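You operate a simulated robot arm through the tools that you are given. There is no shell and no other tool. Be economical: measure what you need, move in short steps, check, and stop when the job is done.

The job below is to be done with a simulated robot arm. You get a single attempt, and the scene is never put back.

TASK
Swap the left red box's black pad for the green one.
Fine: it lies in the box's drawer; the old pad goes in the blue bin; shut the drawer.
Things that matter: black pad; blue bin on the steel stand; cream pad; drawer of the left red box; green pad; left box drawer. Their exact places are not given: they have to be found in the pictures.

The check looks at the end state, three seconds after you hand in, the way a careful person would. Anything else that was tipped, shoved, dropped, spilled or broken makes it a failure.

THE ROBOT
A 6-joint arm with a two-finger gripper on a trunk, on a base that drives. Base frame: it is fixed to the floor where the robot stands at the start and does not move with it; the origin is under the middle of the robot, x ahead of it, y to its left, z up. Lengths are in mm, angles in rad, forces in N, time in s.
With the tool pointing down near the work surface it reaches from about 460 to 820 mm from the robot's upright axis, wherever it stands. Its first joint turns from -2.897 to 2.897 rad. Places, roughly: black pad (5x7x5 cm) [700, 0, 700]; blue bin on the steel stand [600, -800, 700]; drawer of the left red box [700, 0, 700]; left box drawer [700, 0, 700]. Payload 1.66 kg.
The tool frame sits at the grasp point between the pads (the TCP): z along the fingers, y along the line on which they close. The tips reach 16 mm beyond it. The gripper opens to 111 mm. The gripper's body begins 104 mm behind the TCP.
Orientation is told as [roll, pitch, yaw] about the base's x, y, z axes, in that order, counted from this pose: with the fingers straight down and closing along the base's y, the tool's x points along the base's -x, its y along +y and its z along -z.

THE INTERFACE
- The arm moves only by the tool send_rows. Its argument "commands" is a list of rows, each an object (a shift or turn left out is 0, a gripper value left out holds the last) with "travel": the shift along the tool's x, y, z in cm, a list of three; "turn": the turn, a rotation vector about the tool's x, y, z in rad, a list of three; "hand": the opening in per cent of the stroke, from 0 (shut) to 100 (fully open). In form: [{"travel": [tx, ty, tz], "turn": [ax, ay, az], "hand": hand}, ...]. A call has 1 to 20 rows; each row is the pose to reach, as a shift and turn from the pose commanded when the call began, along the tool's axes at that moment. A row lasts 0.2 s, in which the tool goes at most 50 mm and 0.15 rad; a call with a longer step from one row to the next is refused whole, and so is a gripper value outside its range. A pose out of reach is approached as far as the arm can. The call stops where the force on the tool passes 40 N (or 10 N more than at its start, if that is more) or the arm is blocked; 0.2 s more then pass. Each finger halts on what it meets, pressing with about 32 N; the grip force reading is that of the motor and also rises with nothing between the fingers. The clock runs only during rows and for 0.2 s after the last one: add rows that repeat a pose to give the fingers time. The reply holds the time, the measured pose of the TCP, the force on the tool along the base axes, the opening and the grip force, in the units named above and with some noise, with the torque about the TCP (base axes, N m) and any sound that the robot's microphone picked up.
- Cameras (640 x 400 px; columns grow to the right, rows downward): "scene" is now at [48.1, 151.7, 1429.1]; the picture's right is [-0.49, -0.87, 0.00], its down [-0.63, 0.36, -0.68] and it looks along [0.59, -0.34, -0.73] (base axes); focal length 267 px, centre (320, 200). "wrist" rides on the gripper at [70, 14, -143] in the tool frame; the picture's right is [-0.19, 0.98, 0.00], its down [-0.87, -0.17, -0.47] and it looks along [-0.46, -0.09, 0.88] (tool axes); focal length 230 px, centre (320, 200).
- get_image(camera): a new picture of that camera. It takes no simulated time.
- move_column(by): slides the trunk up (or, below 0, down) by that many mm; the arm and the scene camera ride with it, the base frame stays. It gives what a move gives, with no picture.
- steer(legs): drives the robot by 1 to 6 legs, each [ahead, left, turn to the left] in mm, mm and rad, along the robot's own axes; the way and the turn of a leg run together, so that a leg with both is an arc; at most 1500 mm and 3.142 rad a leg. The arm and the cameras ride along, it lands a little off, and it stops where it bumps. It gives what a move gives.
- pan_tilt(pan, tilt): turns the head with the scene camera to pan (to the left, within 2.094 rad either way) and tilt (down, from -0.506 to 1.204), counted from straight ahead of the robot. It gives what a move gives.
- pixel_to_xyz(camera, pixels): for up to 12 pixels [column, row] of the newest picture of that camera ("zoom" is the newest enlarged one), the place [x, y, z] in the base frame of the surface seen there, good to about 2 mm. It takes no simulated time.
- inspect(camera, box): a new picture of the part [left, top, right, bottom] of that camera's present view, enlarged. It takes no simulated time.
- hand_in(): hands the job in; it is judged then, once.

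Keep the steps short. Do not move on a guess: measure, check each grasp and each placing, and mend mistakes. In all there are 80 turns and 48 pictures (those below and enlarged ones count). Leave the gripper open and the arm clear of the work at the hand-in unless told otherwise, and finish with a single line.

The tools are called after "Call:" by a JSON object that holds its "op" and its "data". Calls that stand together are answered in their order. send_rows: Moves the arm, as the interface text tells. Its arguments: {"type":"object","properties":{"commands":{"type":"array"}},"required":["commands"]} The other tools are called the same way: move_column (by) slides the trunk up or down; steer (legs) drives the base; pan_tilt (pan, tilt) turns the head that bears the scene camera; get_image (camera) takes a picture; pixel_to_xyz (camera, pixels) gives the place of the surface under pixels of a picture; inspect (camera, box) takes an enlarged picture of a part of a camera's view; hand_in () hands the job in.

At the start:

```text
t: 0.0
tcp_pos: [394.5, -211.8, 911.5]
ee_rot: [-0.001, -0.002, 0.002]
ft_force: [-0.3, -0.2, 0.1]
torque: [0.03, -0.02, -0.01]
grip_width: 111.0
finger_force: 0.1
trunk travel left (down, up): [-25.0, 565.0]
robot x, y, heading: [-1.4, 2.6, -0.004]
head pan, tilt: [-0.518, 0.817]
```

scene: 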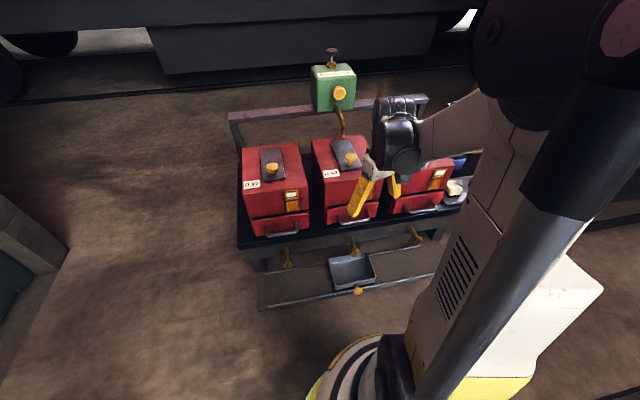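
wrist: 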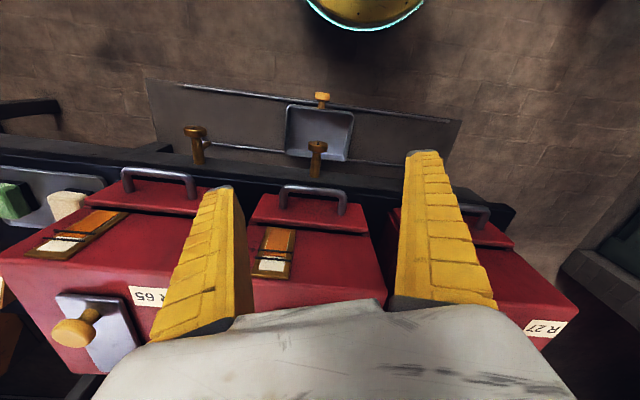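

I see three red boxes on a bench; the left one is around pixel (275,190). I'll enlarge it and the surroundings.

Call:
{"op": "inspect", "data": {"camera": "scene", "box": [220, 120, 380, 220]}}

Call:
{"op": "inspect", "data": {"camera": "scene", "box": [220, 200, 480, 320]}}

Call:
{"op": "pixel_to_xyz", "data": {"camera": "scene", "pixels": [[271, 167], [265, 160], [245, 150], [296, 145], [254, 215], [308, 209], [281, 233], [290, 197], [245, 243], [430, 230], [352, 272], [252, 184]]}}

```text
4.00 times, centred on (300, 170) of scene
```

zoom: 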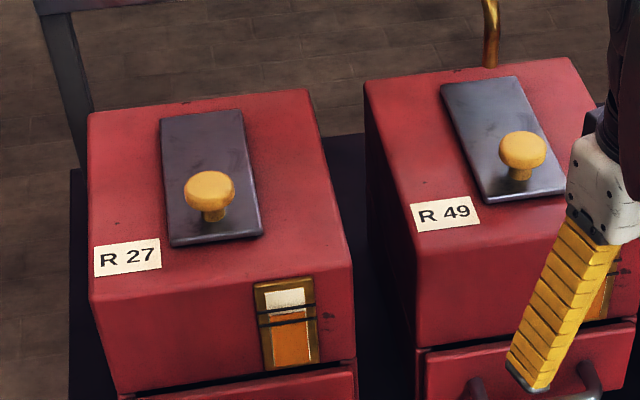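

```text
2.46 times, centred on (350, 260) of scene
```

zoom: 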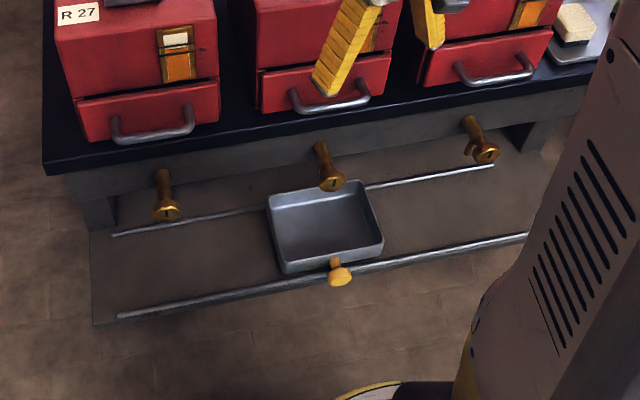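

```text
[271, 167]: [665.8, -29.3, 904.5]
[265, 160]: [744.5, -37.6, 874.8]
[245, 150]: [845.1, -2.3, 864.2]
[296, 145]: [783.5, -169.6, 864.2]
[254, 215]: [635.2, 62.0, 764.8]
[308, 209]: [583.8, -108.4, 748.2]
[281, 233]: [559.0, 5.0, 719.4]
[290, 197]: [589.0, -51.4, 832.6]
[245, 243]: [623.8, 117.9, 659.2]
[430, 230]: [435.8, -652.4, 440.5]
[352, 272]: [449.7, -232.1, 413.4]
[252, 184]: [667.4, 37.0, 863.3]
```

I see lid plates with knobs on top of the boxes, drawers below, and knobs under the bench. Next I'll look further right for the bin and tray.

Call:
{"op": "pan_tilt", "data": {"pan": -1.1, "tilt": 0.7}}

Call:
{"op": "get_image", "data": {"camera": "scene"}}

Call:
{"op": "inspect", "data": {"camera": "wrist", "box": [0, 150, 320, 400]}}

```text
t: 1.0
tcp_pos: [394.8, -210.4, 910.4]
ee_rot: [-0.001, 0.001, 0.001]
ft_force: [0.2, 0.0, -0.4]
torque: [0.01, -0.02, -0.03]
grip_width: 111.0
finger_force: 0.1
trunk travel left (down, up): [-25.0, 565.0]
robot x, y, heading: [2.3, 3.4, 0.002]
head pan, tilt: [-1.1, 0.7]
```

```text
43 pictures are left
```

scene: 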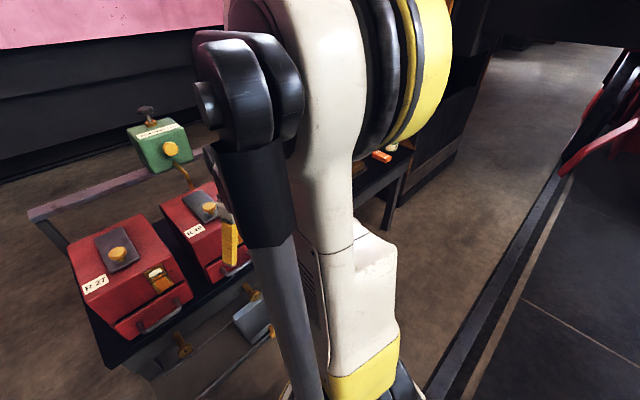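

```text
1.60 times, centred on (160, 275) of wrist
```

zoom: 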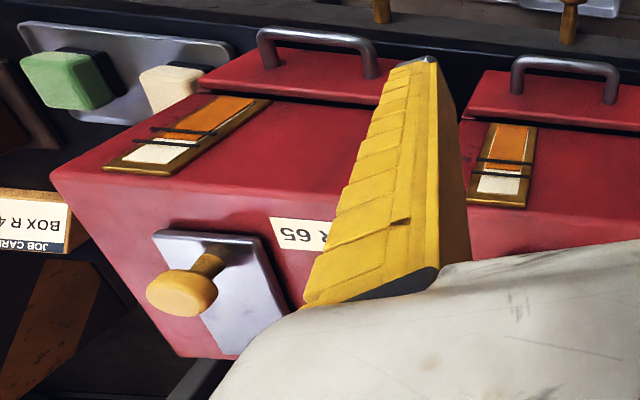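

A job card lies right of the right box. I'll raise the arm a little and carry it right so that the wrist camera sees the tray, card and bin, and clears the scene view.

Call:
{"op": "send_rows", "data": {"commands": [{"travel": [0, 0, -5]}, {"travel": [0, 0, -10]}, {"travel": [0, -4, -10]}, {"travel": [0, -8, -10]}, {"travel": [0, -12, -10]}, {"travel": [0, -16, -10]}, {"travel": [0, -20, -10]}, {"travel": [0, -24, -10]}, {"travel": [0, -28, -10]}, {"travel": [0, -32, -10]}, {"travel": [0, -36, -10]}, {"travel": [0, -40, -10]}, {"travel": [0, -40, -10]}]}}

Call:
{"op": "get_image", "data": {"camera": "wrist"}}

Call:
{"op": "get_image", "data": {"camera": "scene"}}

```text
t: 3.8
tcp_pos: [395.6, -609.3, 1010.2]
ee_rot: [0.001, 0.0, -0.001]
ft_force: [0.5, 0.4, -0.2]
torque: [0.03, 0.03, 0.01]
grip_width: 110.7
finger_force: 0.0
trunk travel left (down, up): [-25.0, 565.0]
robot x, y, heading: [-1.2, -0.4, 0.009]
head pan, tilt: [-1.1, 0.7]
```

```text
41 pictures are left
```

wrist: 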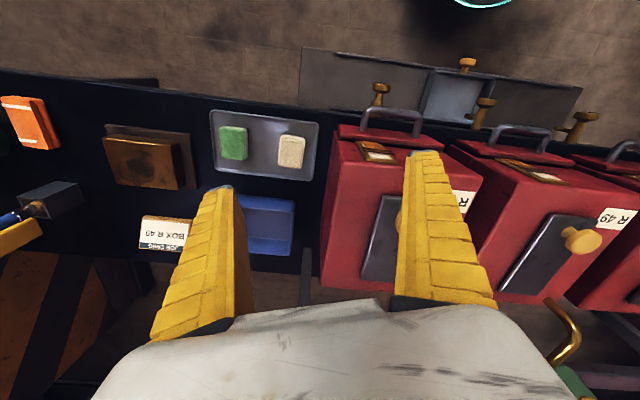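

```text
40 pictures are left
```

scene: 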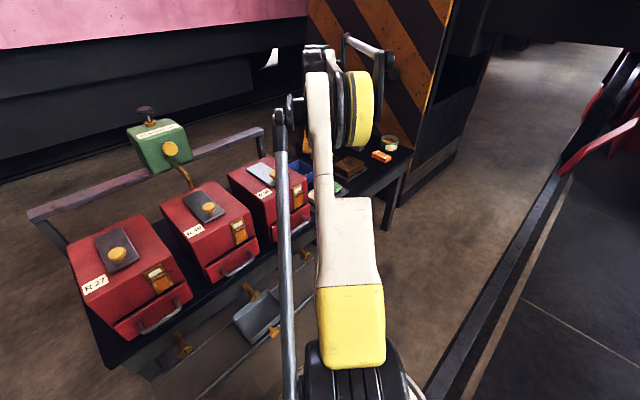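

The blue bin is at wrist pixel (267,225). I'll read the job card and measure the bin and tray.

Call:
{"op": "inspect", "data": {"camera": "wrist", "box": [100, 90, 330, 290]}}

Call:
{"op": "pixel_to_xyz", "data": {"camera": "wrist", "pixels": [[267, 218], [242, 197], [294, 200], [290, 255], [240, 243], [232, 143], [291, 150], [245, 182], [300, 230]]}}

Call:
{"op": "inspect", "data": {"camera": "scene", "box": [220, 120, 420, 245]}}

```text
2.00 times, centred on (215, 190) of wrist
```

zoom: 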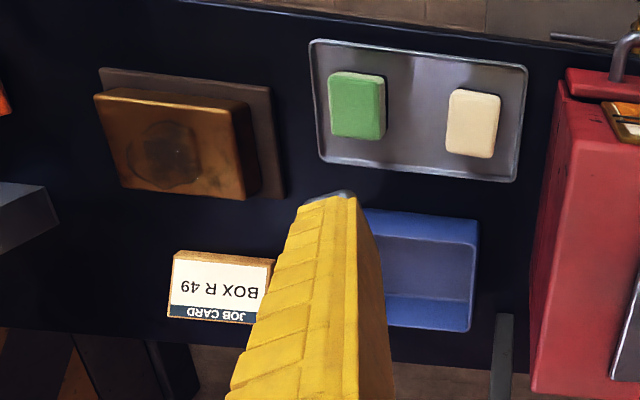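

```text
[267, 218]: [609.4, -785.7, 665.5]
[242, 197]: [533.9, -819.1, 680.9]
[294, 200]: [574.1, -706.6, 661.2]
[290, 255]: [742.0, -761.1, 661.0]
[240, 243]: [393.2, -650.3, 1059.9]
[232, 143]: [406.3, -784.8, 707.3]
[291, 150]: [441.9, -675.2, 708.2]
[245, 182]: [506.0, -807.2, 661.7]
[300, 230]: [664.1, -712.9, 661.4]
```

```text
3.20 times, centred on (320, 182) of scene
```

zoom: 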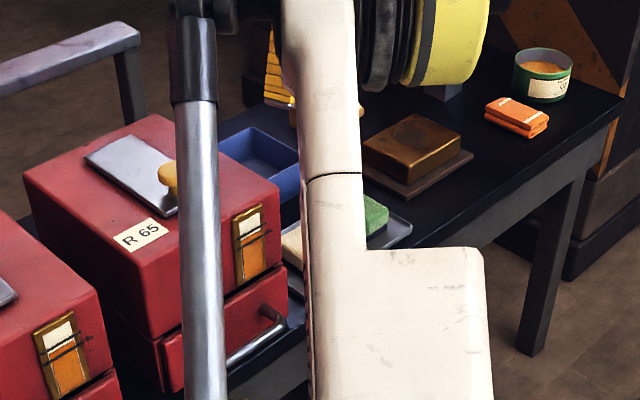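

The card names R 49, but the order is the left red box (R 27), so I follow the order. Now I carry the arm back left, above box R 27, for a close look at its lid.

Call:
{"op": "send_rows", "data": {"commands": [{"travel": [0, 4.5, 0]}, {"travel": [0, 9, 0]}, {"travel": [0, 13.5, 0]}, {"travel": [0, 18, 0]}, {"travel": [-1, 22.5, 0]}, {"travel": [-2, 27, 0]}, {"travel": [-3, 31.5, 0]}, {"travel": [-5, 36, 0]}, {"travel": [-7, 40.5, 0]}, {"travel": [-9, 45, 0]}, {"travel": [-11, 49.5, 0]}, {"travel": [-13, 54, 0]}, {"travel": [-15, 58.5, 0]}, {"travel": [-16.5, 62, 0]}, {"travel": [-16.5, 62, 0]}]}}

Call:
{"op": "get_image", "data": {"camera": "wrist"}}

```text
t: 7.0
tcp_pos: [563.0, 7.3, 1010.5]
ee_rot: [0.001, 0.001, 0.0]
ft_force: [0.0, 0.6, 0.7]
torque: [0.03, 0.01, -0.01]
grip_width: 111.0
finger_force: 0.1
trunk travel left (down, up): [-25.0, 565.0]
robot x, y, heading: [-0.7, -1.0, -0.003]
head pan, tilt: [-1.1, 0.7]
```

```text
37 pictures are left
```

wrist: 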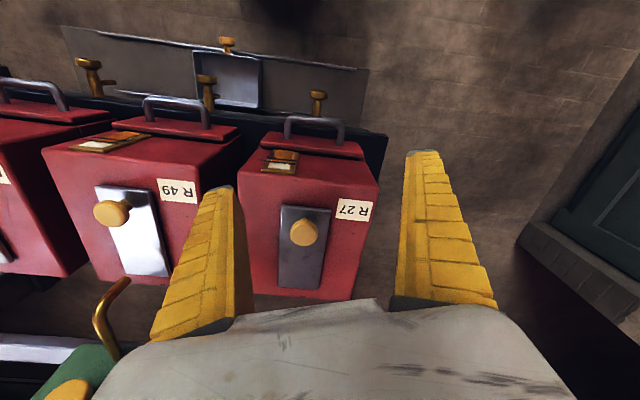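

Call:
{"op": "inspect", "data": {"camera": "wrist", "box": [220, 110, 400, 310]}}

Call:
{"op": "pixel_to_xyz", "data": {"camera": "wrist", "pixels": [[303, 233], [282, 207], [330, 210], [320, 286], [279, 288], [304, 121], [330, 127], [289, 131], [343, 132], [262, 172], [374, 181], [300, 213]]}}

```text
2.00 times, centred on (310, 210) of wrist
```

zoom: 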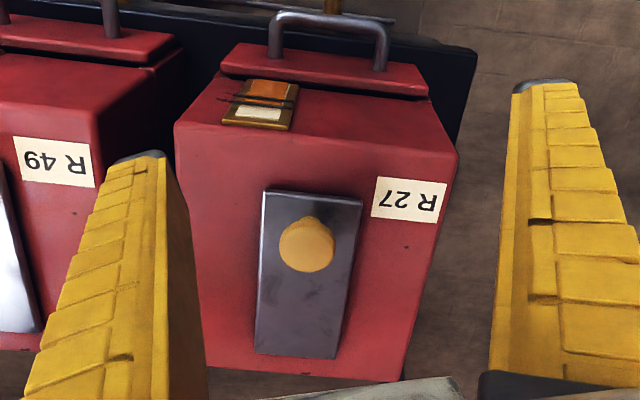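

```text
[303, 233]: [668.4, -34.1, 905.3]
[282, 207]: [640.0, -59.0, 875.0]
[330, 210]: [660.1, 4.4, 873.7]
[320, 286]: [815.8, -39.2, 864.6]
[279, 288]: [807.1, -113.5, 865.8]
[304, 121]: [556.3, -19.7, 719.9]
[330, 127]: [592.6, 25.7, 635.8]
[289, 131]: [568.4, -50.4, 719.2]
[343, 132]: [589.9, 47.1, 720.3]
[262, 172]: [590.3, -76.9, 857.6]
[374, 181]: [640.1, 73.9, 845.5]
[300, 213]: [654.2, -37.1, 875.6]
```

The lid plate (66 mm wide, knob toward the front at (668,-33,905)) is turned about -0.305 rad. I'll bring the gripper above the knob, aligned with the box, and check before closing.

Call:
{"op": "send_rows", "data": {"commands": [{"travel": [-3.5, -1.3, 0], "turn": [0, 0, 0.1]}, {"travel": [-7, -2.6, 0], "turn": [0, 0, 0.2]}, {"travel": [-10.5, -4, 2], "turn": [0, 0, 0.305], "hand": 75}, {"travel": [-10.5, -4, 5], "turn": [0, 0, 0.305], "hand": 75}, {"travel": [-10.5, -4, 5], "turn": [0, 0, 0.305], "hand": 75}]}}

Call:
{"op": "get_image", "data": {"camera": "wrist"}}

```text
t: 8.2
tcp_pos: [665.0, -31.6, 958.5]
ee_rot: [-0.001, 0.0, -0.304]
ft_force: [-0.5, -0.1, 0.5]
torque: [0.01, 0.0, -0.01]
grip_width: 84.4
finger_force: 1.0
trunk travel left (down, up): [-25.0, 565.0]
robot x, y, heading: [1.5, -0.2, 0.003]
head pan, tilt: [-1.1, 0.7]
```

```text
35 pictures are left
```

wrist: 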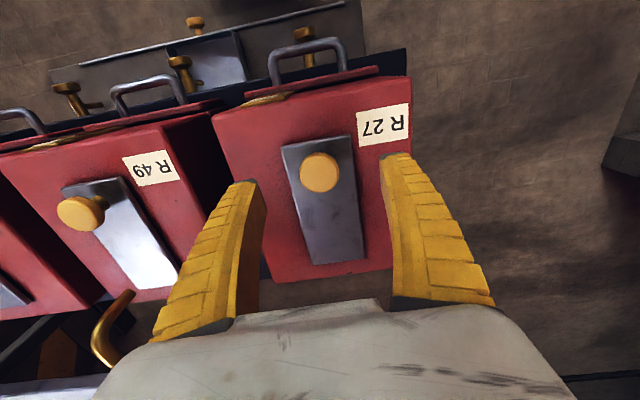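

Call:
{"op": "pixel_to_xyz", "data": {"camera": "wrist", "pixels": [[319, 173], [302, 173], [336, 173], [319, 156], [319, 190], [283, 147], [351, 137], [314, 262], [362, 258], [338, 225]]}}

Call:
{"op": "inspect", "data": {"camera": "wrist", "box": [210, 80, 420, 290]}}

```text
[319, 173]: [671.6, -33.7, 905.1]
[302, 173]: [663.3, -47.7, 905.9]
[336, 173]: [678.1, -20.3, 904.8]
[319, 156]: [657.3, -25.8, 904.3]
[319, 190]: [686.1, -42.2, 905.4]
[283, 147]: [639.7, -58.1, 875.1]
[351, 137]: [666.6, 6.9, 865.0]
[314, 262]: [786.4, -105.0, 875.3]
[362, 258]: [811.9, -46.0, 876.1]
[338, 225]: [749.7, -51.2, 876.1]
```

```text
1.90 times, centred on (315, 185) of wrist
```

zoom: 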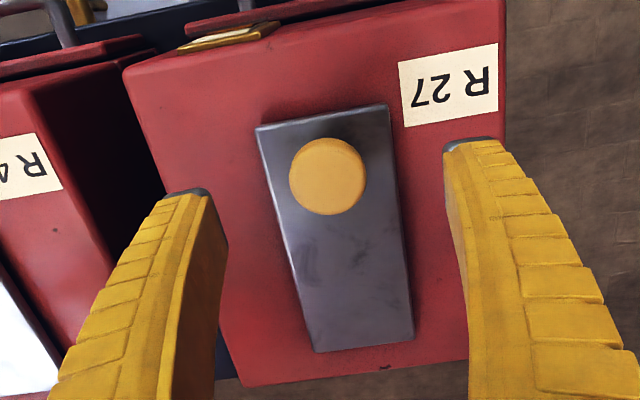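

Knob centre is (671.5,-34), about 33 mm across. Lowering over it and closing.

Call:
{"op": "send_rows", "data": {"commands": [{"travel": [-0.7, 0, 3]}, {"travel": [-0.7, 0, 5]}, {"travel": [-0.7, 0, 6.1]}, {"travel": [-0.7, 0, 6.1], "hand": 20}, {"travel": [-0.7, 0, 6.1], "hand": 20}, {"travel": [-0.7, 0, 6.1], "hand": 20}]}}

```text
t: 9.6
tcp_pos: [671.7, -35.0, 896.9]
ee_rot: [-0.001, 0.0, -0.306]
ft_force: [-6.5, -8.9, -6.0]
torque: [0.03, 0.18, -0.09]
grip_width: 33.2
finger_force: 33.8
trunk travel left (down, up): [-25.0, 565.0]
robot x, y, heading: [2.5, -0.3, -0.004]
head pan, tilt: [-1.1, 0.7]
```

The knob is held (33.2 mm). Lifting gently by 15 mm to learn whether the lid lifts, hinges or slides.

Call:
{"op": "send_rows", "data": {"commands": [{"travel": [0, 0, -0.5]}, {"travel": [0, 0, -1.0]}, {"travel": [0, 0, -1.5]}]}}

Call:
{"op": "get_image", "data": {"camera": "wrist"}}

```text
t: 10.4
tcp_pos: [671.9, -32.7, 914.5]
ee_rot: [0.0, 0.001, -0.306]
ft_force: [-4.3, -13.1, -0.2]
torque: [-0.18, 0.02, -0.01]
grip_width: 32.8
finger_force: 9.5
trunk travel left (down, up): [-25.0, 565.0]
robot x, y, heading: [3.5, -1.0, -0.005]
head pan, tilt: [-1.1, 0.7]
```

```text
33 pictures are left
```

wrist: 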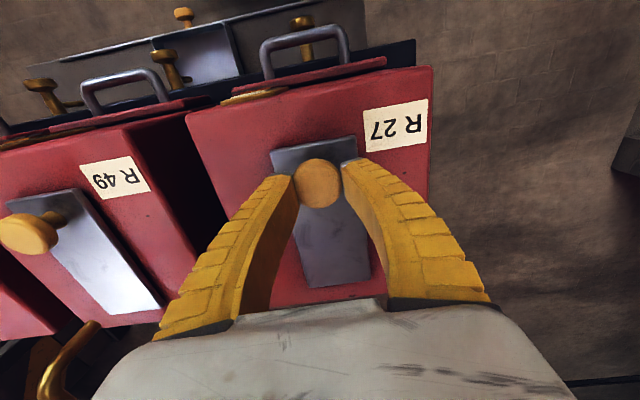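

Call:
{"op": "pixel_to_xyz", "data": {"camera": "wrist", "pixels": [[280, 158], [350, 146], [318, 175], [305, 275], [362, 272], [330, 230], [330, 260], [253, 190]]}}

Call:
{"op": "inspect", "data": {"camera": "wrist", "box": [220, 100, 420, 300]}}

```text
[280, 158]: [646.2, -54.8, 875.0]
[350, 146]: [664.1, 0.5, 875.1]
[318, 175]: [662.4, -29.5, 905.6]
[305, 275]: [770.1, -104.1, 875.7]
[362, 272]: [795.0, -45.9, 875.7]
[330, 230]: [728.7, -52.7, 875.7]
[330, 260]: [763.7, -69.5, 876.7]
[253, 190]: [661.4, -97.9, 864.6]
```

```text
2.00 times, centred on (320, 200) of wrist
```

zoom: 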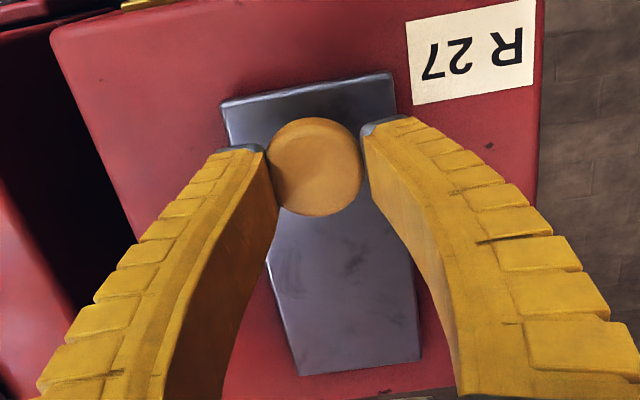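

The lid stayed and the fingers slid up the knob. So it isn't a simple lift; I'll regrip lower and gently test sliding it backward (away from the front).

Call:
{"op": "send_rows", "data": {"commands": [{"hand": 50}, {"hand": 50}, {"travel": [0, 0, 1.0], "hand": 50}, {"travel": [0, 0, 1.9], "hand": 50}, {"travel": [0, 0, 1.9], "hand": 10}, {"travel": [0, 0, 1.9], "hand": 10}, {"travel": [0, 0, 1.9], "hand": 10}, {"travel": [-0.5, 0, 1.9]}, {"travel": [-1.0, 0, 1.9]}, {"travel": [-1.5, 0, 1.9]}]}}

Call:
{"op": "get_image", "data": {"camera": "wrist"}}

```text
t: 12.2
tcp_pos: [673.5, -35.6, 891.5]
ee_rot: [-0.004, 0.004, -0.308]
ft_force: [-4.9, -3.6, -18.6]
torque: [0.04, 0.13, -0.11]
grip_width: 31.0
finger_force: 34.1
trunk travel left (down, up): [-25.0, 565.0]
robot x, y, heading: [1.5, 2.1, -0.003]
head pan, tilt: [-1.1, 0.7]
stopped in row 8: the force on the tool passed its limit at 46 N (the readings are from after the stop); the commanded pose is now the measured one
```

```text
31 pictures are left
```

wrist: 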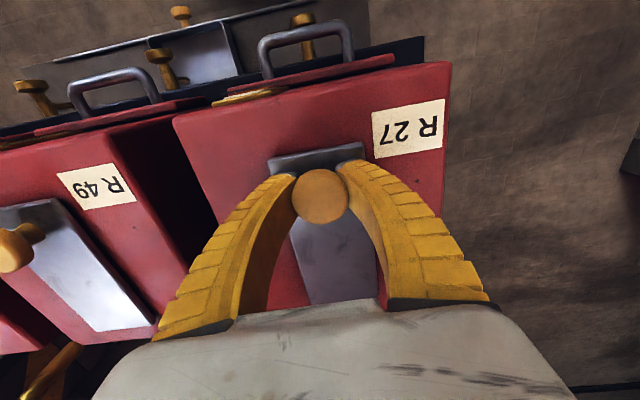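

Backward is blocked (46 N). Now a gentle test toward the front.

Call:
{"op": "send_rows", "data": {"commands": [{"travel": [0.3, 0, 0]}, {"travel": [0.6, 0, 0]}, {"travel": [0.9, 0, 0]}, {"travel": [1.2, 0, 0]}]}}

```text
t: 13.2
tcp_pos: [662.2, -32.6, 891.4]
ee_rot: [-0.003, 0.005, -0.306]
ft_force: [-1.0, -8.3, -24.8]
torque: [0.0, -0.15, 0.09]
grip_width: 31.1
finger_force: 33.9
trunk travel left (down, up): [-25.0, 565.0]
robot x, y, heading: [-0.1, 0.6, 0.001]
head pan, tilt: [-1.1, 0.7]
```

It slides forward freely (12 mm). I'll slide on another 45 mm and look.

Call:
{"op": "send_rows", "data": {"commands": [{"travel": [1, 0, 0]}, {"travel": [2, 0, 0]}, {"travel": [3, 0, 0]}, {"travel": [4, 0, 0]}, {"travel": [4.5, 0, 0]}]}}

Call:
{"op": "get_image", "data": {"camera": "wrist"}}

```text
t: 13.7
tcp_pos: [646.7, -27.5, 891.2]
ee_rot: [-0.003, 0.005, -0.309]
ft_force: [-2.5, -1.4, -27.8]
torque: [0.07, -0.1, 0.12]
grip_width: 31.1
finger_force: 33.8
trunk travel left (down, up): [-25.0, 565.0]
robot x, y, heading: [1.1, -4.5, -0.004]
head pan, tilt: [-1.1, 0.7]
stopped in row 2: the force on the tool passed its limit at 42 N (the readings are from after the stop); the commanded pose is now the measured one
```

```text
30 pictures are left
```

wrist: 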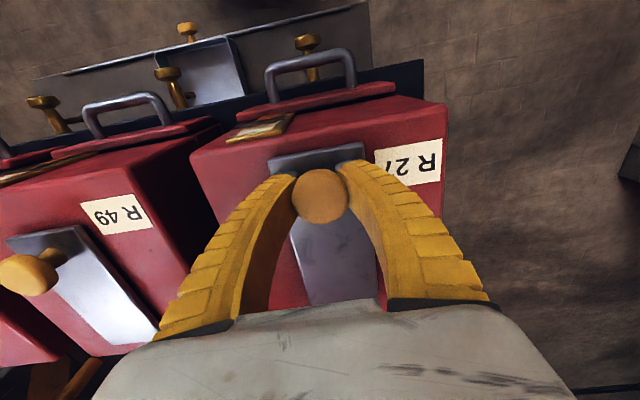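

It moves but force is preloaded (-28 N vertical) by gripping under the knob's round. I'll regrip at the equator (z≈897) and pull slowly.

Call:
{"op": "send_rows", "data": {"commands": [{"hand": 50}, {"travel": [0, 0, -0.6], "hand": 50}, {"travel": [0, 0, -0.6], "hand": 50}, {"travel": [0, 0, -0.6], "hand": 10}, {"travel": [0, 0, -0.6], "hand": 10}, {"travel": [0, 0, -0.6], "hand": 10}]}}

Call:
{"op": "send_rows", "data": {"commands": [{"travel": [0.4, 0, 0]}, {"travel": [0.8, 0, 0]}, {"travel": [1.2, 0, 0]}, {"travel": [1.6, 0, 0]}, {"travel": [2.0, 0, 0]}, {"travel": [2.4, 0, 0]}, {"travel": [2.8, 0, 0]}, {"travel": [3.2, 0, 0]}, {"travel": [3.6, 0, 0]}, {"travel": [4, 0, 0]}]}}

```text
t: 15.1
tcp_pos: [646.0, -26.9, 900.1]
ee_rot: [-0.006, 0.003, -0.308]
ft_force: [-0.9, -5.9, 0.9]
torque: [-0.12, -0.21, -0.05]
grip_width: 33.5
finger_force: 33.9
trunk travel left (down, up): [-25.0, 565.0]
robot x, y, heading: [1.8, -1.2, -0.002]
head pan, tilt: [-1.1, 0.7]
```

```text
t: 17.3
tcp_pos: [610.1, -14.8, 897.3]
ee_rot: [-0.004, 0.003, -0.309]
ft_force: [22.2, -7.1, 2.2]
torque: [0.05, 0.22, 0.03]
grip_width: 34.3
finger_force: 33.8
trunk travel left (down, up): [-25.0, 565.0]
robot x, y, heading: [3.0, -2.4, 0.001]
head pan, tilt: [-1.1, 0.7]
```

Slid about 64 mm in total, with 22 N resisting at the end. Looking.

Call:
{"op": "get_image", "data": {"camera": "wrist"}}

Call:
{"op": "pan_tilt", "data": {"pan": 0.0, "tilt": 0.7}}

Call:
{"op": "get_image", "data": {"camera": "scene"}}

```text
29 pictures are left
```

wrist: 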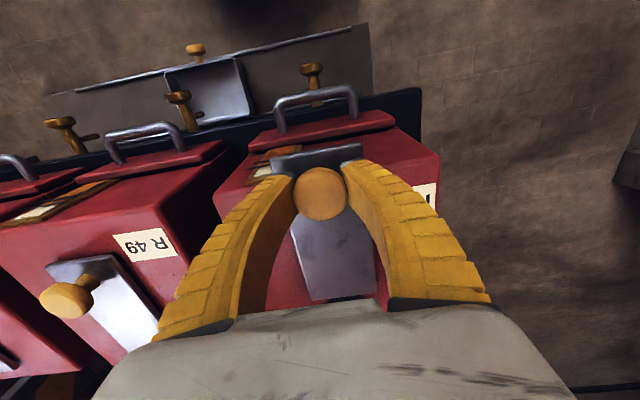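

```text
t: 18.7
tcp_pos: [609.7, -15.1, 896.1]
ee_rot: [-0.004, 0.003, -0.307]
ft_force: [28.3, -9.7, -3.6]
torque: [-0.06, -0.17, -0.03]
grip_width: 34.8
finger_force: 33.6
trunk travel left (down, up): [-25.0, 565.0]
robot x, y, heading: [-1.3, 2.4, -0.003]
head pan, tilt: [0.0, 0.7]
```

```text
28 pictures are left
```

scene: 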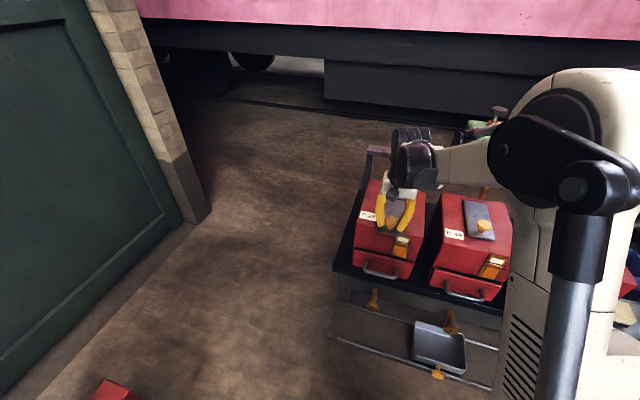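

Lid seems at its end stop. Releasing, rising 11 cm and moving inward to look into the opening.

Call:
{"op": "send_rows", "data": {"commands": [{"hand": 60}, {"hand": 60}, {"travel": [0, 0, -4], "hand": 60}, {"travel": [0, 0, -8]}, {"travel": [-3, 0, -11]}, {"travel": [-5, 0, -11]}, {"travel": [-5, 0, -11]}]}}

Call:
{"op": "get_image", "data": {"camera": "wrist"}}

Call:
{"op": "pixel_to_xyz", "data": {"camera": "scene", "pixels": [[115, 390], [370, 302], [378, 275], [372, 270], [398, 277]]}}

```text
t: 20.3
tcp_pos: [655.6, -26.6, 1011.2]
ee_rot: [-0.003, 0.006, -0.307]
ft_force: [0.9, -0.5, 0.0]
torque: [0.01, 0.03, -0.01]
grip_width: 68.4
finger_force: 1.0
trunk travel left (down, up): [-25.0, 565.0]
robot x, y, heading: [0.5, 1.2, -0.002]
head pan, tilt: [0.0, 0.7]
```

```text
27 pictures are left
```

wrist: 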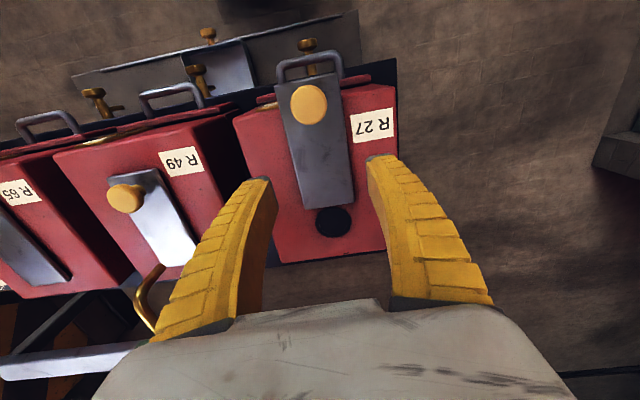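

```text
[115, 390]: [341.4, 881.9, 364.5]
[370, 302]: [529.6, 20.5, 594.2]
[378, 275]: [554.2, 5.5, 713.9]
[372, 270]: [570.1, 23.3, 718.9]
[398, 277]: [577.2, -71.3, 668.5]
```

The lid only covers an oil hole; so the pad is in the drawer, and the green one is on the tray. I put the lid back: go back down on the knob at (610,-15), grip.

Call:
{"op": "pixel_to_xyz", "data": {"camera": "wrist", "pixels": [[308, 105], [334, 222]]}}

Call:
{"op": "send_rows", "data": {"commands": [{"travel": [3, 0, 0]}, {"travel": [4.9, 0, 0]}, {"travel": [4.9, 0, 4]}, {"travel": [4.9, 0, 8]}, {"travel": [4.9, 0, 11.2]}, {"travel": [4.9, 0, 11.2]}, {"travel": [4.9, 0, 11.2], "hand": 10}, {"travel": [4.9, 0, 11.2], "hand": 10}, {"travel": [4.9, 0, 11.2], "hand": 10}]}}

```text
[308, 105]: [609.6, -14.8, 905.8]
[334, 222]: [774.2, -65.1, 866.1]
```

```text
t: 22.3
tcp_pos: [606.9, -15.2, 899.7]
ee_rot: [-0.002, 0.002, -0.307]
ft_force: [3.5, 12.1, -2.1]
torque: [-0.01, -0.3, 0.11]
grip_width: 34.1
finger_force: 33.8
trunk travel left (down, up): [-25.0, 565.0]
robot x, y, heading: [-2.3, 1.6, 0.002]
head pan, tilt: [0.0, 0.7]
```

Sliding it back slowly to its stop.

Call:
{"op": "send_rows", "data": {"commands": [{"travel": [-0.5, 0, 0]}, {"travel": [-1, 0, 0]}, {"travel": [-1.5, 0, 0]}, {"travel": [-2, 0, 0]}, {"travel": [-2.5, 0, 0]}, {"travel": [-3, 0, 0]}, {"travel": [-3.5, 0, 0]}, {"travel": [-4, 0, 0]}, {"travel": [-4.5, 0, 0]}, {"travel": [-5, 0, 0]}, {"travel": [-5.5, 0, 0]}, {"travel": [-6, 0, 0]}, {"travel": [-6.3, 0, 0]}, {"travel": [-6.6, 0, 0]}, {"travel": [-6.9, 0, 0]}]}}

```text
t: 25.5
tcp_pos: [672.7, -35.8, 896.8]
ee_rot: [-0.002, 0.007, -0.309]
ft_force: [-25.4, -0.1, -14.3]
torque: [0.07, 0.2, -0.01]
grip_width: 32.8
finger_force: 34.0
trunk travel left (down, up): [-25.0, 565.0]
robot x, y, heading: [1.6, 4.6, -0.001]
head pan, tilt: [0.0, 0.7]
```

Lid is back on its stop (TCP 672.7). Releasing, rising, and turning the hand 90° so the fingers will later close in the pull plane; then I back the base 250 mm for room to pull the drawer.

Call:
{"op": "send_rows", "data": {"commands": [{"hand": 60}, {"hand": 60}, {"travel": [0, 0, -4]}, {"travel": [0, 0, -8]}, {"travel": [0, 0, -12]}, {"travel": [3, 0, -12], "turn": [0, 0, 0.14]}, {"travel": [6, 0, -12], "turn": [0, 0, 0.28]}, {"travel": [9, 0, -12], "turn": [0, 0, 0.42]}, {"travel": [12, 0, -12], "turn": [0, 0, 0.56]}, {"travel": [12, 0, -12], "turn": [0, 0, 0.7]}, {"travel": [12, 0, -12], "turn": [0, 0, 0.84]}, {"travel": [12, 0, -12], "turn": [0, 0, 0.98]}, {"travel": [12, 0, -12], "turn": [0, 0, 1.12]}, {"travel": [12, 0, -12], "turn": [0, 0, 1.26]}, {"travel": [12, 0, -12], "turn": [0, 0, 1.4]}, {"travel": [12, 0, -12], "turn": [0, 0, 1.5]}, {"travel": [12, 0, -12], "turn": [0, 0, 1.571]}]}}

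Call:
{"op": "steer", "data": {"legs": [[-250, 0, 0]]}}

Call:
{"op": "pan_tilt", "data": {"pan": -0.35, "tilt": 0.75}}

Call:
{"op": "get_image", "data": {"camera": "scene"}}

```text
t: 29.1
tcp_pos: [558.6, 1.2, 1017.6]
ee_rot: [-0.004, -0.003, -1.879]
ft_force: [0.3, 0.1, 0.2]
torque: [-0.01, -0.01, 0.0]
grip_width: 68.3
finger_force: 1.4
trunk travel left (down, up): [-25.0, 565.0]
robot x, y, heading: [-3.1, -2.9, -0.004]
head pan, tilt: [0.0, 0.7]
```

```text
t: 30.9
tcp_pos: [315.3, 0.7, 1018.5]
ee_rot: [-0.003, -0.003, -1.879]
ft_force: [-0.6, -0.7, -0.1]
torque: [0.01, -0.02, 0.0]
grip_width: 68.4
finger_force: 1.5
trunk travel left (down, up): [-25.0, 565.0]
robot x, y, heading: [-240.6, -3.7, 0.001]
head pan, tilt: [0.0, 0.7]
```

```text
t: 31.7
tcp_pos: [314.7, 2.4, 1018.8]
ee_rot: [-0.005, -0.003, -1.878]
ft_force: [0.7, -0.3, 0.5]
torque: [0.01, 0.0, 0.0]
grip_width: 68.7
finger_force: 0.8
trunk travel left (down, up): [-25.0, 565.0]
robot x, y, heading: [-245.6, 0.4, -0.006]
head pan, tilt: [-0.351, 0.75]
```

```text
26 pictures are left
```

scene: 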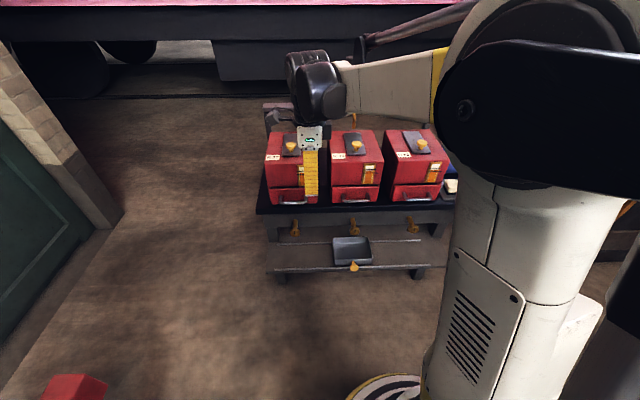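

Now measure the handle of the left drawer precisely.

Call:
{"op": "inspect", "data": {"camera": "scene", "box": [260, 165, 340, 215]}}

Call:
{"op": "pixel_to_xyz", "data": {"camera": "zoom", "pixels": [[280, 305], [230, 308], [330, 302], [200, 295], [360, 270], [180, 260], [100, 260], [400, 190], [250, 270], [280, 325], [110, 360], [250, 220]]}}

```text
8.00 times, centred on (300, 190) of scene
```

zoom: 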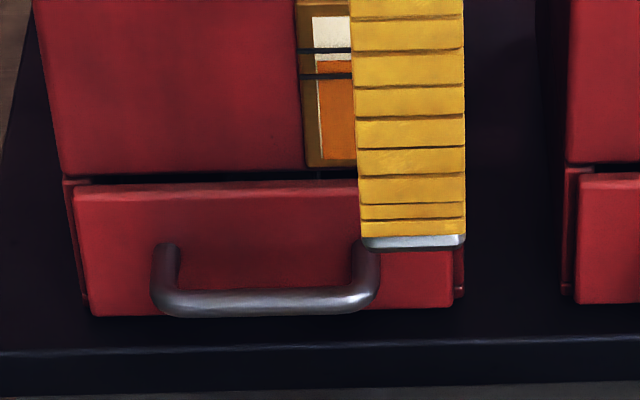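

```text
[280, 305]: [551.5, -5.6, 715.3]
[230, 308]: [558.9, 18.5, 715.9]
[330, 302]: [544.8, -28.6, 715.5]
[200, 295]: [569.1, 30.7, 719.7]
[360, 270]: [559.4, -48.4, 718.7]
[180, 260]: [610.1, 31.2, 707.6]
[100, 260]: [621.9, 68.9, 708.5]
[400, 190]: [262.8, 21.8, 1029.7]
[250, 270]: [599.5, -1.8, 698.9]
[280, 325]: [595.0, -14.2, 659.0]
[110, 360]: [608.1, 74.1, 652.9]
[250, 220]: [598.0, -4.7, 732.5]
```

Bar centre ≈ (556,-7,715), drawer face 40 mm behind it. I'll tilt the hand 1.3 rad so the fingers point at the drawer, and stop 80 mm short of the bar.

Call:
{"op": "send_rows", "data": {"commands": [{"travel": [1, 2.5, 0], "turn": [-0.14, 0, 0]}, {"travel": [2, 5, 0], "turn": [-0.28, 0, 0]}, {"travel": [3, 7.5, 0], "turn": [-0.42, 0, 0]}, {"travel": [4, 10, 0], "turn": [-0.56, 0, 0]}, {"travel": [5, 12.5, 2], "turn": [-0.7, 0, 0]}, {"travel": [6.4, 15.3, 5], "turn": [-0.84, 0, 0]}, {"travel": [6.4, 15.3, 8], "turn": [-0.98, 0, 0]}, {"travel": [6.4, 15.3, 11], "turn": [-1.12, 0, 0]}, {"travel": [6.4, 15.3, 14], "turn": [-1.24, 0, 0]}, {"travel": [6.4, 15.3, 18], "turn": [-1.3, 0, 0], "hand": 40}, {"travel": [6.4, 15.3, 22], "turn": [-1.3, 0, 0]}, {"travel": [6.4, 15.3, 26], "turn": [-1.3, 0, 0]}, {"travel": [6.4, 15.3, 30.3], "turn": [-1.3, 0, 0]}, {"travel": [6.4, 15.3, 30.3], "turn": [-1.3, 0, 0]}]}}

Call:
{"op": "inspect", "data": {"camera": "scene", "box": [220, 130, 380, 230]}}

```text
t: 34.7
tcp_pos: [539.7, 28.6, 740.2]
ee_rot: [1.296, -0.003, -1.878]
ft_force: [0.0, 0.0, -0.8]
torque: [0.03, -0.01, -0.01]
grip_width: 46.7
finger_force: 2.3
out of reach, approached as far as the arm can: row 10, 11, 12, 13, 14
trunk travel left (down, up): [-25.0, 565.0]
robot x, y, heading: [-242.1, 1.0, -0.003]
head pan, tilt: [-0.351, 0.75]
```

```text
4.00 times, centred on (300, 180) of scene
```

zoom: 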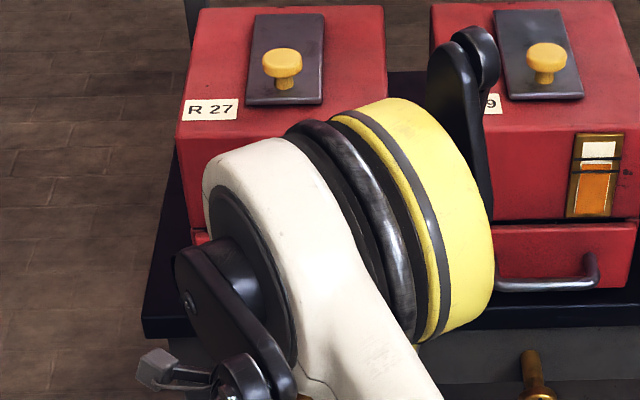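

The arm couldn't fold that close (landed 26 mm short of the bar, nothing touched). I'll back the base another 150 mm straight away from the box.

Call:
{"op": "steer", "data": {"legs": [[-150, 0, 0]]}}

Call:
{"op": "get_image", "data": {"camera": "wrist"}}

```text
t: 36.0
tcp_pos: [394.6, 31.7, 740.6]
ee_rot: [1.295, -0.003, -1.874]
ft_force: [-0.1, -0.7, 0.6]
torque: [-0.01, 0.02, -0.01]
grip_width: 47.0
finger_force: 1.1
trunk travel left (down, up): [-25.0, 565.0]
robot x, y, heading: [-390.7, 2.2, 0.003]
head pan, tilt: [-0.351, 0.75]
```

```text
23 pictures are left
```

wrist: 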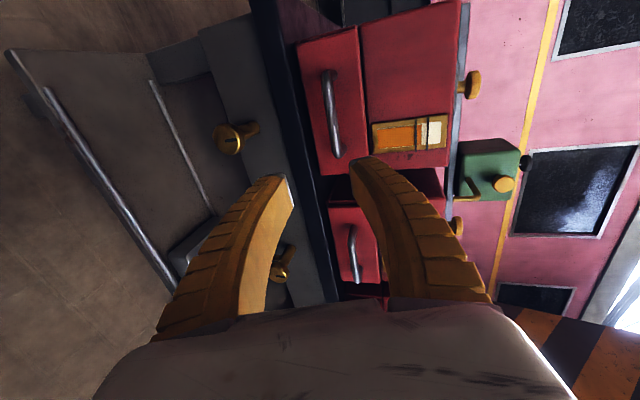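

Bar from here: shift 1.1 cm left, 2.0 cm along tool y, 16.6 cm forward. I'll go to 5 cm short, then look at the reported pose.

Call:
{"op": "send_rows", "data": {"commands": [{"travel": [1.1, 1.96, 2]}, {"travel": [1.1, 1.96, 5]}, {"travel": [1.1, 1.96, 8]}, {"travel": [1.1, 1.96, 11.6]}, {"travel": [1.1, 1.96, 11.6]}]}}

Call:
{"op": "inspect", "data": {"camera": "wrist", "box": [220, 40, 480, 280]}}

```text
t: 37.2
tcp_pos: [510.5, 9.8, 725.9]
ee_rot: [1.295, -0.004, -1.874]
ft_force: [0.3, 0.5, -0.3]
torque: [0.0, -0.01, 0.0]
grip_width: 46.5
finger_force: 2.1
trunk travel left (down, up): [-25.0, 565.0]
robot x, y, heading: [-387.8, 1.4, 0.007]
head pan, tilt: [-0.351, 0.75]
```

```text
1.67 times, centred on (350, 160) of wrist
```

zoom: 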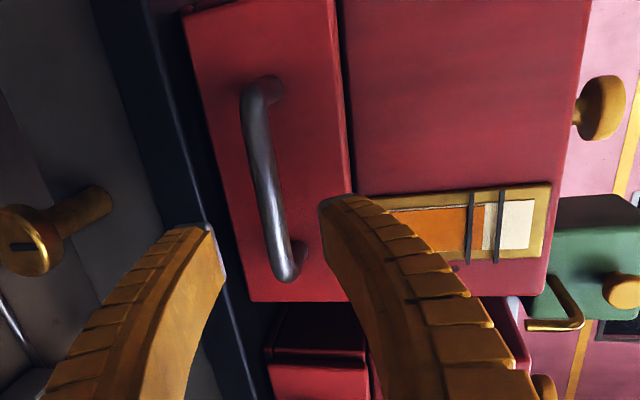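

Call:
{"op": "pixel_to_xyz", "data": {"camera": "zoom", "pixels": [[252, 130], [260, 160], [268, 200], [278, 240], [286, 275], [258, 95]]}}

```text
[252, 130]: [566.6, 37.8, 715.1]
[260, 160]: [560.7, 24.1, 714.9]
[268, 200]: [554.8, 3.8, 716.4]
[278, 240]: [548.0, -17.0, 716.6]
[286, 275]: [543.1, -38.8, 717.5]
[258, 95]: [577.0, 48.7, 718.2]
```

Bar middle ≈ (557,0,715). Moving in 4.8 cm and closing.

Call:
{"op": "send_rows", "data": {"commands": [{"travel": [0.4, 0.2, 1.5]}, {"travel": [0.4, 0.2, 3]}, {"travel": [0.4, 0.2, 4]}, {"travel": [0.4, 0.2, 4.8]}, {"travel": [0.4, 0.2, 4.8], "hand": 5}, {"travel": [0.4, 0.2, 4.8], "hand": 5}, {"travel": [0.4, 0.2, 4.8], "hand": 5}]}}

```text
t: 38.9
tcp_pos: [546.1, 0.4, 726.6]
ee_rot: [1.295, -0.004, -1.873]
ft_force: [-10.7, 3.5, -5.9]
torque: [0.08, 0.2, 0.04]
grip_width: 14.6
finger_force: 6.0
out of reach, approached as far as the arm can: row 3, 4, 5, 6, 7
trunk travel left (down, up): [-25.0, 565.0]
robot x, y, heading: [-389.6, -0.8, 0.003]
head pan, tilt: [-0.351, 0.75]
```

The arm was at its reach limit (11 mm high, tips only). I'll open, withdraw 4 cm, and drive 40 mm ahead before regripping.

Call:
{"op": "send_rows", "data": {"commands": [{"hand": 40}, {"hand": 40}, {"travel": [0, 0, -2], "hand": 40}, {"travel": [0, 0, -5], "hand": 40}, {"travel": [0, 0, -8], "hand": 40}]}}

Call:
{"op": "steer", "data": {"legs": [[40, 0, 0]]}}

```text
t: 40.0
tcp_pos: [471.7, 21.0, 749.2]
ee_rot: [1.294, -0.005, -1.875]
ft_force: [-0.2, 0.2, 0.0]
torque: [0.0, -0.05, -0.02]
grip_width: 46.3
finger_force: 1.4
trunk travel left (down, up): [-25.0, 565.0]
robot x, y, heading: [-392.1, -1.1, 0.004]
head pan, tilt: [-0.351, 0.75]
```

```text
t: 40.9
tcp_pos: [513.8, 19.9, 749.0]
ee_rot: [1.295, -0.004, -1.874]
ft_force: [-0.7, 0.4, -0.1]
torque: [-0.01, -0.01, -0.02]
grip_width: 46.8
finger_force: 1.8
trunk travel left (down, up): [-25.0, 565.0]
robot x, y, heading: [-349.3, -3.3, 0.0]
head pan, tilt: [-0.351, 0.75]
```

Call:
{"op": "send_rows", "data": {"commands": [{"travel": [-0.6, -2.0, 0]}, {"travel": [-0.6, -2.0, 2]}, {"travel": [-0.6, -2.0, 3.7]}, {"travel": [-0.6, -2.0, 4.7]}, {"travel": [-0.6, -2.0, 5.4]}, {"travel": [-0.6, -2.0, 5.4]}]}}

```text
t: 42.3
tcp_pos: [555.5, 2.2, 715.0]
ee_rot: [1.294, -0.004, -1.874]
ft_force: [-0.2, -0.1, -0.4]
torque: [0.0, 0.02, -0.01]
grip_width: 46.7
finger_force: 1.3
trunk travel left (down, up): [-25.0, 565.0]
robot x, y, heading: [-350.0, 2.5, 0.006]
head pan, tilt: [-0.351, 0.75]
```

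On the bar now (555.5, 2.2, 715). Closing, then pulling 2 cm.

Call:
{"op": "send_rows", "data": {"commands": [{"hand": 3}, {"hand": 3}, {"hand": 3}, {"hand": 3}]}}

Call:
{"op": "send_rows", "data": {"commands": [{"travel": [0, -0.13, -0.48]}, {"travel": [0, -0.27, -0.96]}, {"travel": [0, -0.4, -1.45]}, {"travel": [0, -0.535, -1.93]}]}}

```text
t: 43.3
tcp_pos: [555.8, 2.0, 714.7]
ee_rot: [1.295, -0.003, -1.874]
ft_force: [-11.7, 1.1, -5.1]
torque: [0.08, 0.03, -0.06]
grip_width: 10.3
finger_force: 33.6
trunk travel left (down, up): [-25.0, 565.0]
robot x, y, heading: [-350.1, 2.5, 0.001]
head pan, tilt: [-0.351, 0.75]
```

```text
t: 44.3
tcp_pos: [536.8, 8.9, 715.1]
ee_rot: [1.296, -0.002, -1.874]
ft_force: [2.6, 2.5, 5.5]
torque: [0.05, -0.08, 0.15]
grip_width: 5.9
finger_force: 33.9
trunk travel left (down, up): [-25.0, 565.0]
robot x, y, heading: [-348.7, 2.6, 0.004]
head pan, tilt: [-0.351, 0.75]
```

Grip width fell to 5.9 mm, maybe slipping off. Checking.

Call:
{"op": "inspect", "data": {"camera": "wrist", "box": [220, 40, 480, 280]}}

Call:
{"op": "pixel_to_xyz", "data": {"camera": "zoom", "pixels": [[252, 130], [260, 160], [268, 200], [290, 100]]}}

```text
1.67 times, centred on (350, 160) of wrist
```

zoom: 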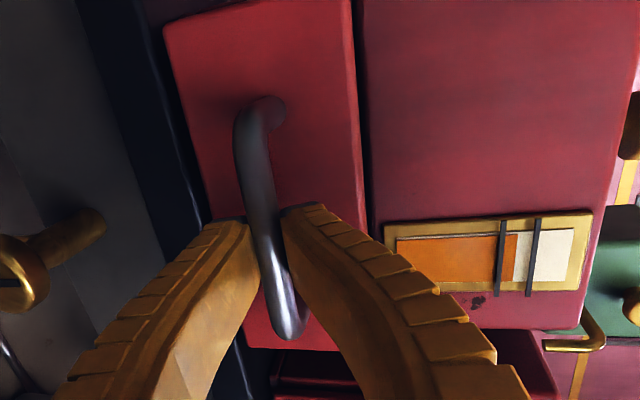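

```text
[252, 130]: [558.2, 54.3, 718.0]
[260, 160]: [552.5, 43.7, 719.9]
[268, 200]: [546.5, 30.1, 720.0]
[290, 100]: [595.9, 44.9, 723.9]
```

The drawer followed (~17 mm) but the bar sits toward the tips. I'll reopen, go 9 mm deeper, regrip, and pull on in slow steps.

Call:
{"op": "send_rows", "data": {"commands": [{"hand": 30}, {"hand": 30}, {"travel": [0, 0.2, 0.9], "hand": 30}, {"travel": [0, 0.2, 0.9], "hand": 30}, {"travel": [0, 0.2, 0.9], "hand": 0}, {"travel": [0, 0.2, 0.9], "hand": 0}, {"travel": [0, 0.2, 0.9], "hand": 0}]}}

Call:
{"op": "send_rows", "data": {"commands": [{"travel": [0, -0.13, -0.48]}, {"travel": [0, -0.27, -0.96]}, {"travel": [0, -0.4, -1.45]}, {"travel": [0, -0.535, -1.93]}, {"travel": [0, -0.67, -2.4]}, {"travel": [0, -0.8, -2.89]}, {"travel": [0, -0.935, -3.37]}, {"travel": [0, -1.07, -3.85]}]}}

```text
t: 45.9
tcp_pos: [546.3, 4.7, 713.2]
ee_rot: [1.293, -0.004, -1.876]
ft_force: [-2.7, -0.5, -26.9]
torque: [0.08, 0.01, -0.13]
grip_width: 10.0
finger_force: 34.4
trunk travel left (down, up): [-25.0, 565.0]
robot x, y, heading: [-348.8, -1.5, 0.004]
head pan, tilt: [-0.351, 0.75]
```

```text
t: 47.7
tcp_pos: [509.2, 16.0, 711.9]
ee_rot: [1.291, -0.006, -1.875]
ft_force: [2.1, -1.1, -34.3]
torque: [0.15, -0.01, 0.39]
grip_width: 8.2
finger_force: 33.7
trunk travel left (down, up): [-25.0, 565.0]
robot x, y, heading: [-350.6, 1.5, -0.0]
head pan, tilt: [-0.351, 0.75]
```

Still following; vertical force -34 N says I'm 2–3 mm high. Easing down and pulling on.

Call:
{"op": "send_rows", "data": {"commands": [{"travel": [0, -0.3, 0.1]}, {"travel": [0, -0.43, -0.38]}, {"travel": [0, -0.57, -0.86]}, {"travel": [0, -0.7, -1.35]}, {"travel": [0, -0.835, -1.83]}, {"travel": [0, -0.97, -2.3]}, {"travel": [0, -1.1, -2.79]}, {"travel": [0, -1.235, -3.27]}, {"travel": [0, -1.37, -3.75]}]}}

Call:
{"op": "inspect", "data": {"camera": "scene", "box": [220, 110, 420, 235]}}

```text
t: 49.7
tcp_pos: [470.5, 29.7, 709.9]
ee_rot: [1.293, -0.006, -1.875]
ft_force: [3.1, 3.0, -28.1]
torque: [0.02, -0.3, -0.11]
grip_width: 2.2
finger_force: 29.5
trunk travel left (down, up): [-25.0, 565.0]
robot x, y, heading: [-347.7, 4.1, 0.002]
head pan, tilt: [-0.351, 0.75]
```

```text
3.20 times, centred on (320, 172) of scene
```

zoom: 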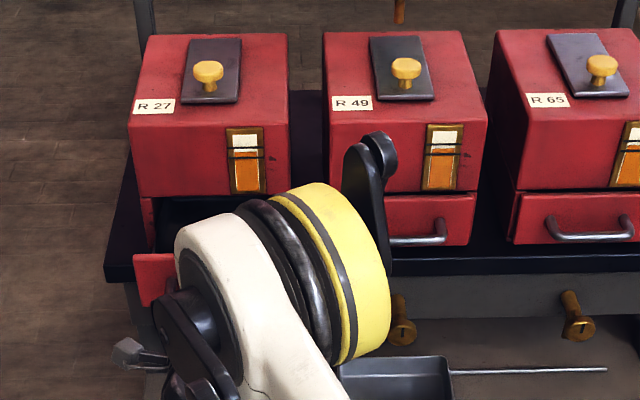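

The drawer is opening, but the bar is slipping out again. Opening the hand and looking at the drawer with the wrist camera.

Call:
{"op": "send_rows", "data": {"commands": [{"hand": 40}, {"hand": 40}, {"travel": [0, 0, -1], "hand": 40}, {"travel": [0, 0, -1], "hand": 40}]}}

Call:
{"op": "get_image", "data": {"camera": "wrist"}}

```text
t: 50.7
tcp_pos: [461.6, 31.4, 716.4]
ee_rot: [1.295, -0.002, -1.874]
ft_force: [0.0, -0.5, -0.5]
torque: [0.06, -0.01, -0.04]
grip_width: 47.0
finger_force: 1.9
trunk travel left (down, up): [-25.0, 565.0]
robot x, y, heading: [-349.4, 0.3, 0.004]
head pan, tilt: [-0.351, 0.75]
```

```text
19 pictures are left
```

wrist: 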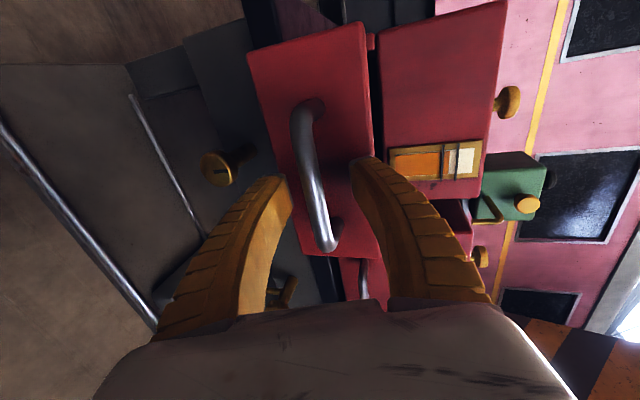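

Call:
{"op": "pixel_to_xyz", "data": {"camera": "wrist", "pixels": [[305, 145], [315, 185], [322, 225], [345, 120], [355, 60], [280, 80], [263, 65], [330, 40]]}}

```text
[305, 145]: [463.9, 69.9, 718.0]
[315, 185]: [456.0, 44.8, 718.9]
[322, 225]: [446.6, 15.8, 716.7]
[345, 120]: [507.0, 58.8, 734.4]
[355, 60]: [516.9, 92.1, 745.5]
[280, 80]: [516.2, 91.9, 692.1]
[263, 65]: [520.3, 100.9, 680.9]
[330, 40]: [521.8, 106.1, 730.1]
```

The drawer is now open 107 mm. I'll back the base 80 mm to clear the handle, then raise and look in.

Call:
{"op": "steer", "data": {"legs": [[-80, 20, 0]]}}

Call:
{"op": "send_rows", "data": {"commands": [{"travel": [0, 4.5, -1.2]}, {"travel": [0, 9, -2.4]}, {"travel": [0, 13.5, -3.6]}, {"travel": [0, 18, -4.8], "turn": [0.14, 0, 0]}, {"travel": [0, 22, -6], "turn": [0.28, 0, 0]}, {"travel": [0, 26, -7], "turn": [0.42, 0, 0]}, {"travel": [0, 26, -7], "turn": [0.56, 0, 0]}, {"travel": [0, 26, -7], "turn": [0.7, 0, 0]}, {"travel": [0, 26, -7], "turn": [0.84, 0, 0]}, {"travel": [0, 26, -7], "turn": [0.98, 0, 0]}, {"travel": [0, 26, -7], "turn": [1.12, 0, 0]}, {"travel": [0, 26, -7], "turn": [1.23, 0, 0]}, {"travel": [0, 26, -7], "turn": [1.295, 0, 0]}, {"travel": [0, 26, -7], "turn": [1.295, 0, 0]}]}}

Call:
{"op": "inspect", "data": {"camera": "scene", "box": [220, 110, 420, 235]}}

```text
t: 51.8
tcp_pos: [382.6, 52.0, 715.0]
ee_rot: [1.296, -0.002, -1.875]
ft_force: [0.0, -0.5, 0.3]
torque: [0.0, -0.04, -0.02]
grip_width: 46.9
finger_force: 1.4
trunk travel left (down, up): [-25.0, 565.0]
robot x, y, heading: [-426.3, 18.0, 0.004]
head pan, tilt: [-0.351, 0.75]
```

```text
t: 54.8
tcp_pos: [384.4, 51.2, 984.5]
ee_rot: [0.0, -0.004, -1.875]
ft_force: [-0.4, 0.5, -0.7]
torque: [0.02, 0.05, -0.02]
grip_width: 46.7
finger_force: 1.7
trunk travel left (down, up): [-25.0, 565.0]
robot x, y, heading: [-426.6, 17.7, 0.007]
head pan, tilt: [-0.351, 0.75]
```

```text
3.20 times, centred on (320, 172) of scene
```

zoom: 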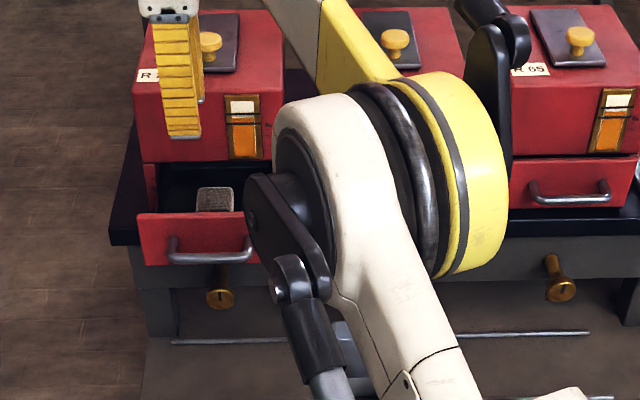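

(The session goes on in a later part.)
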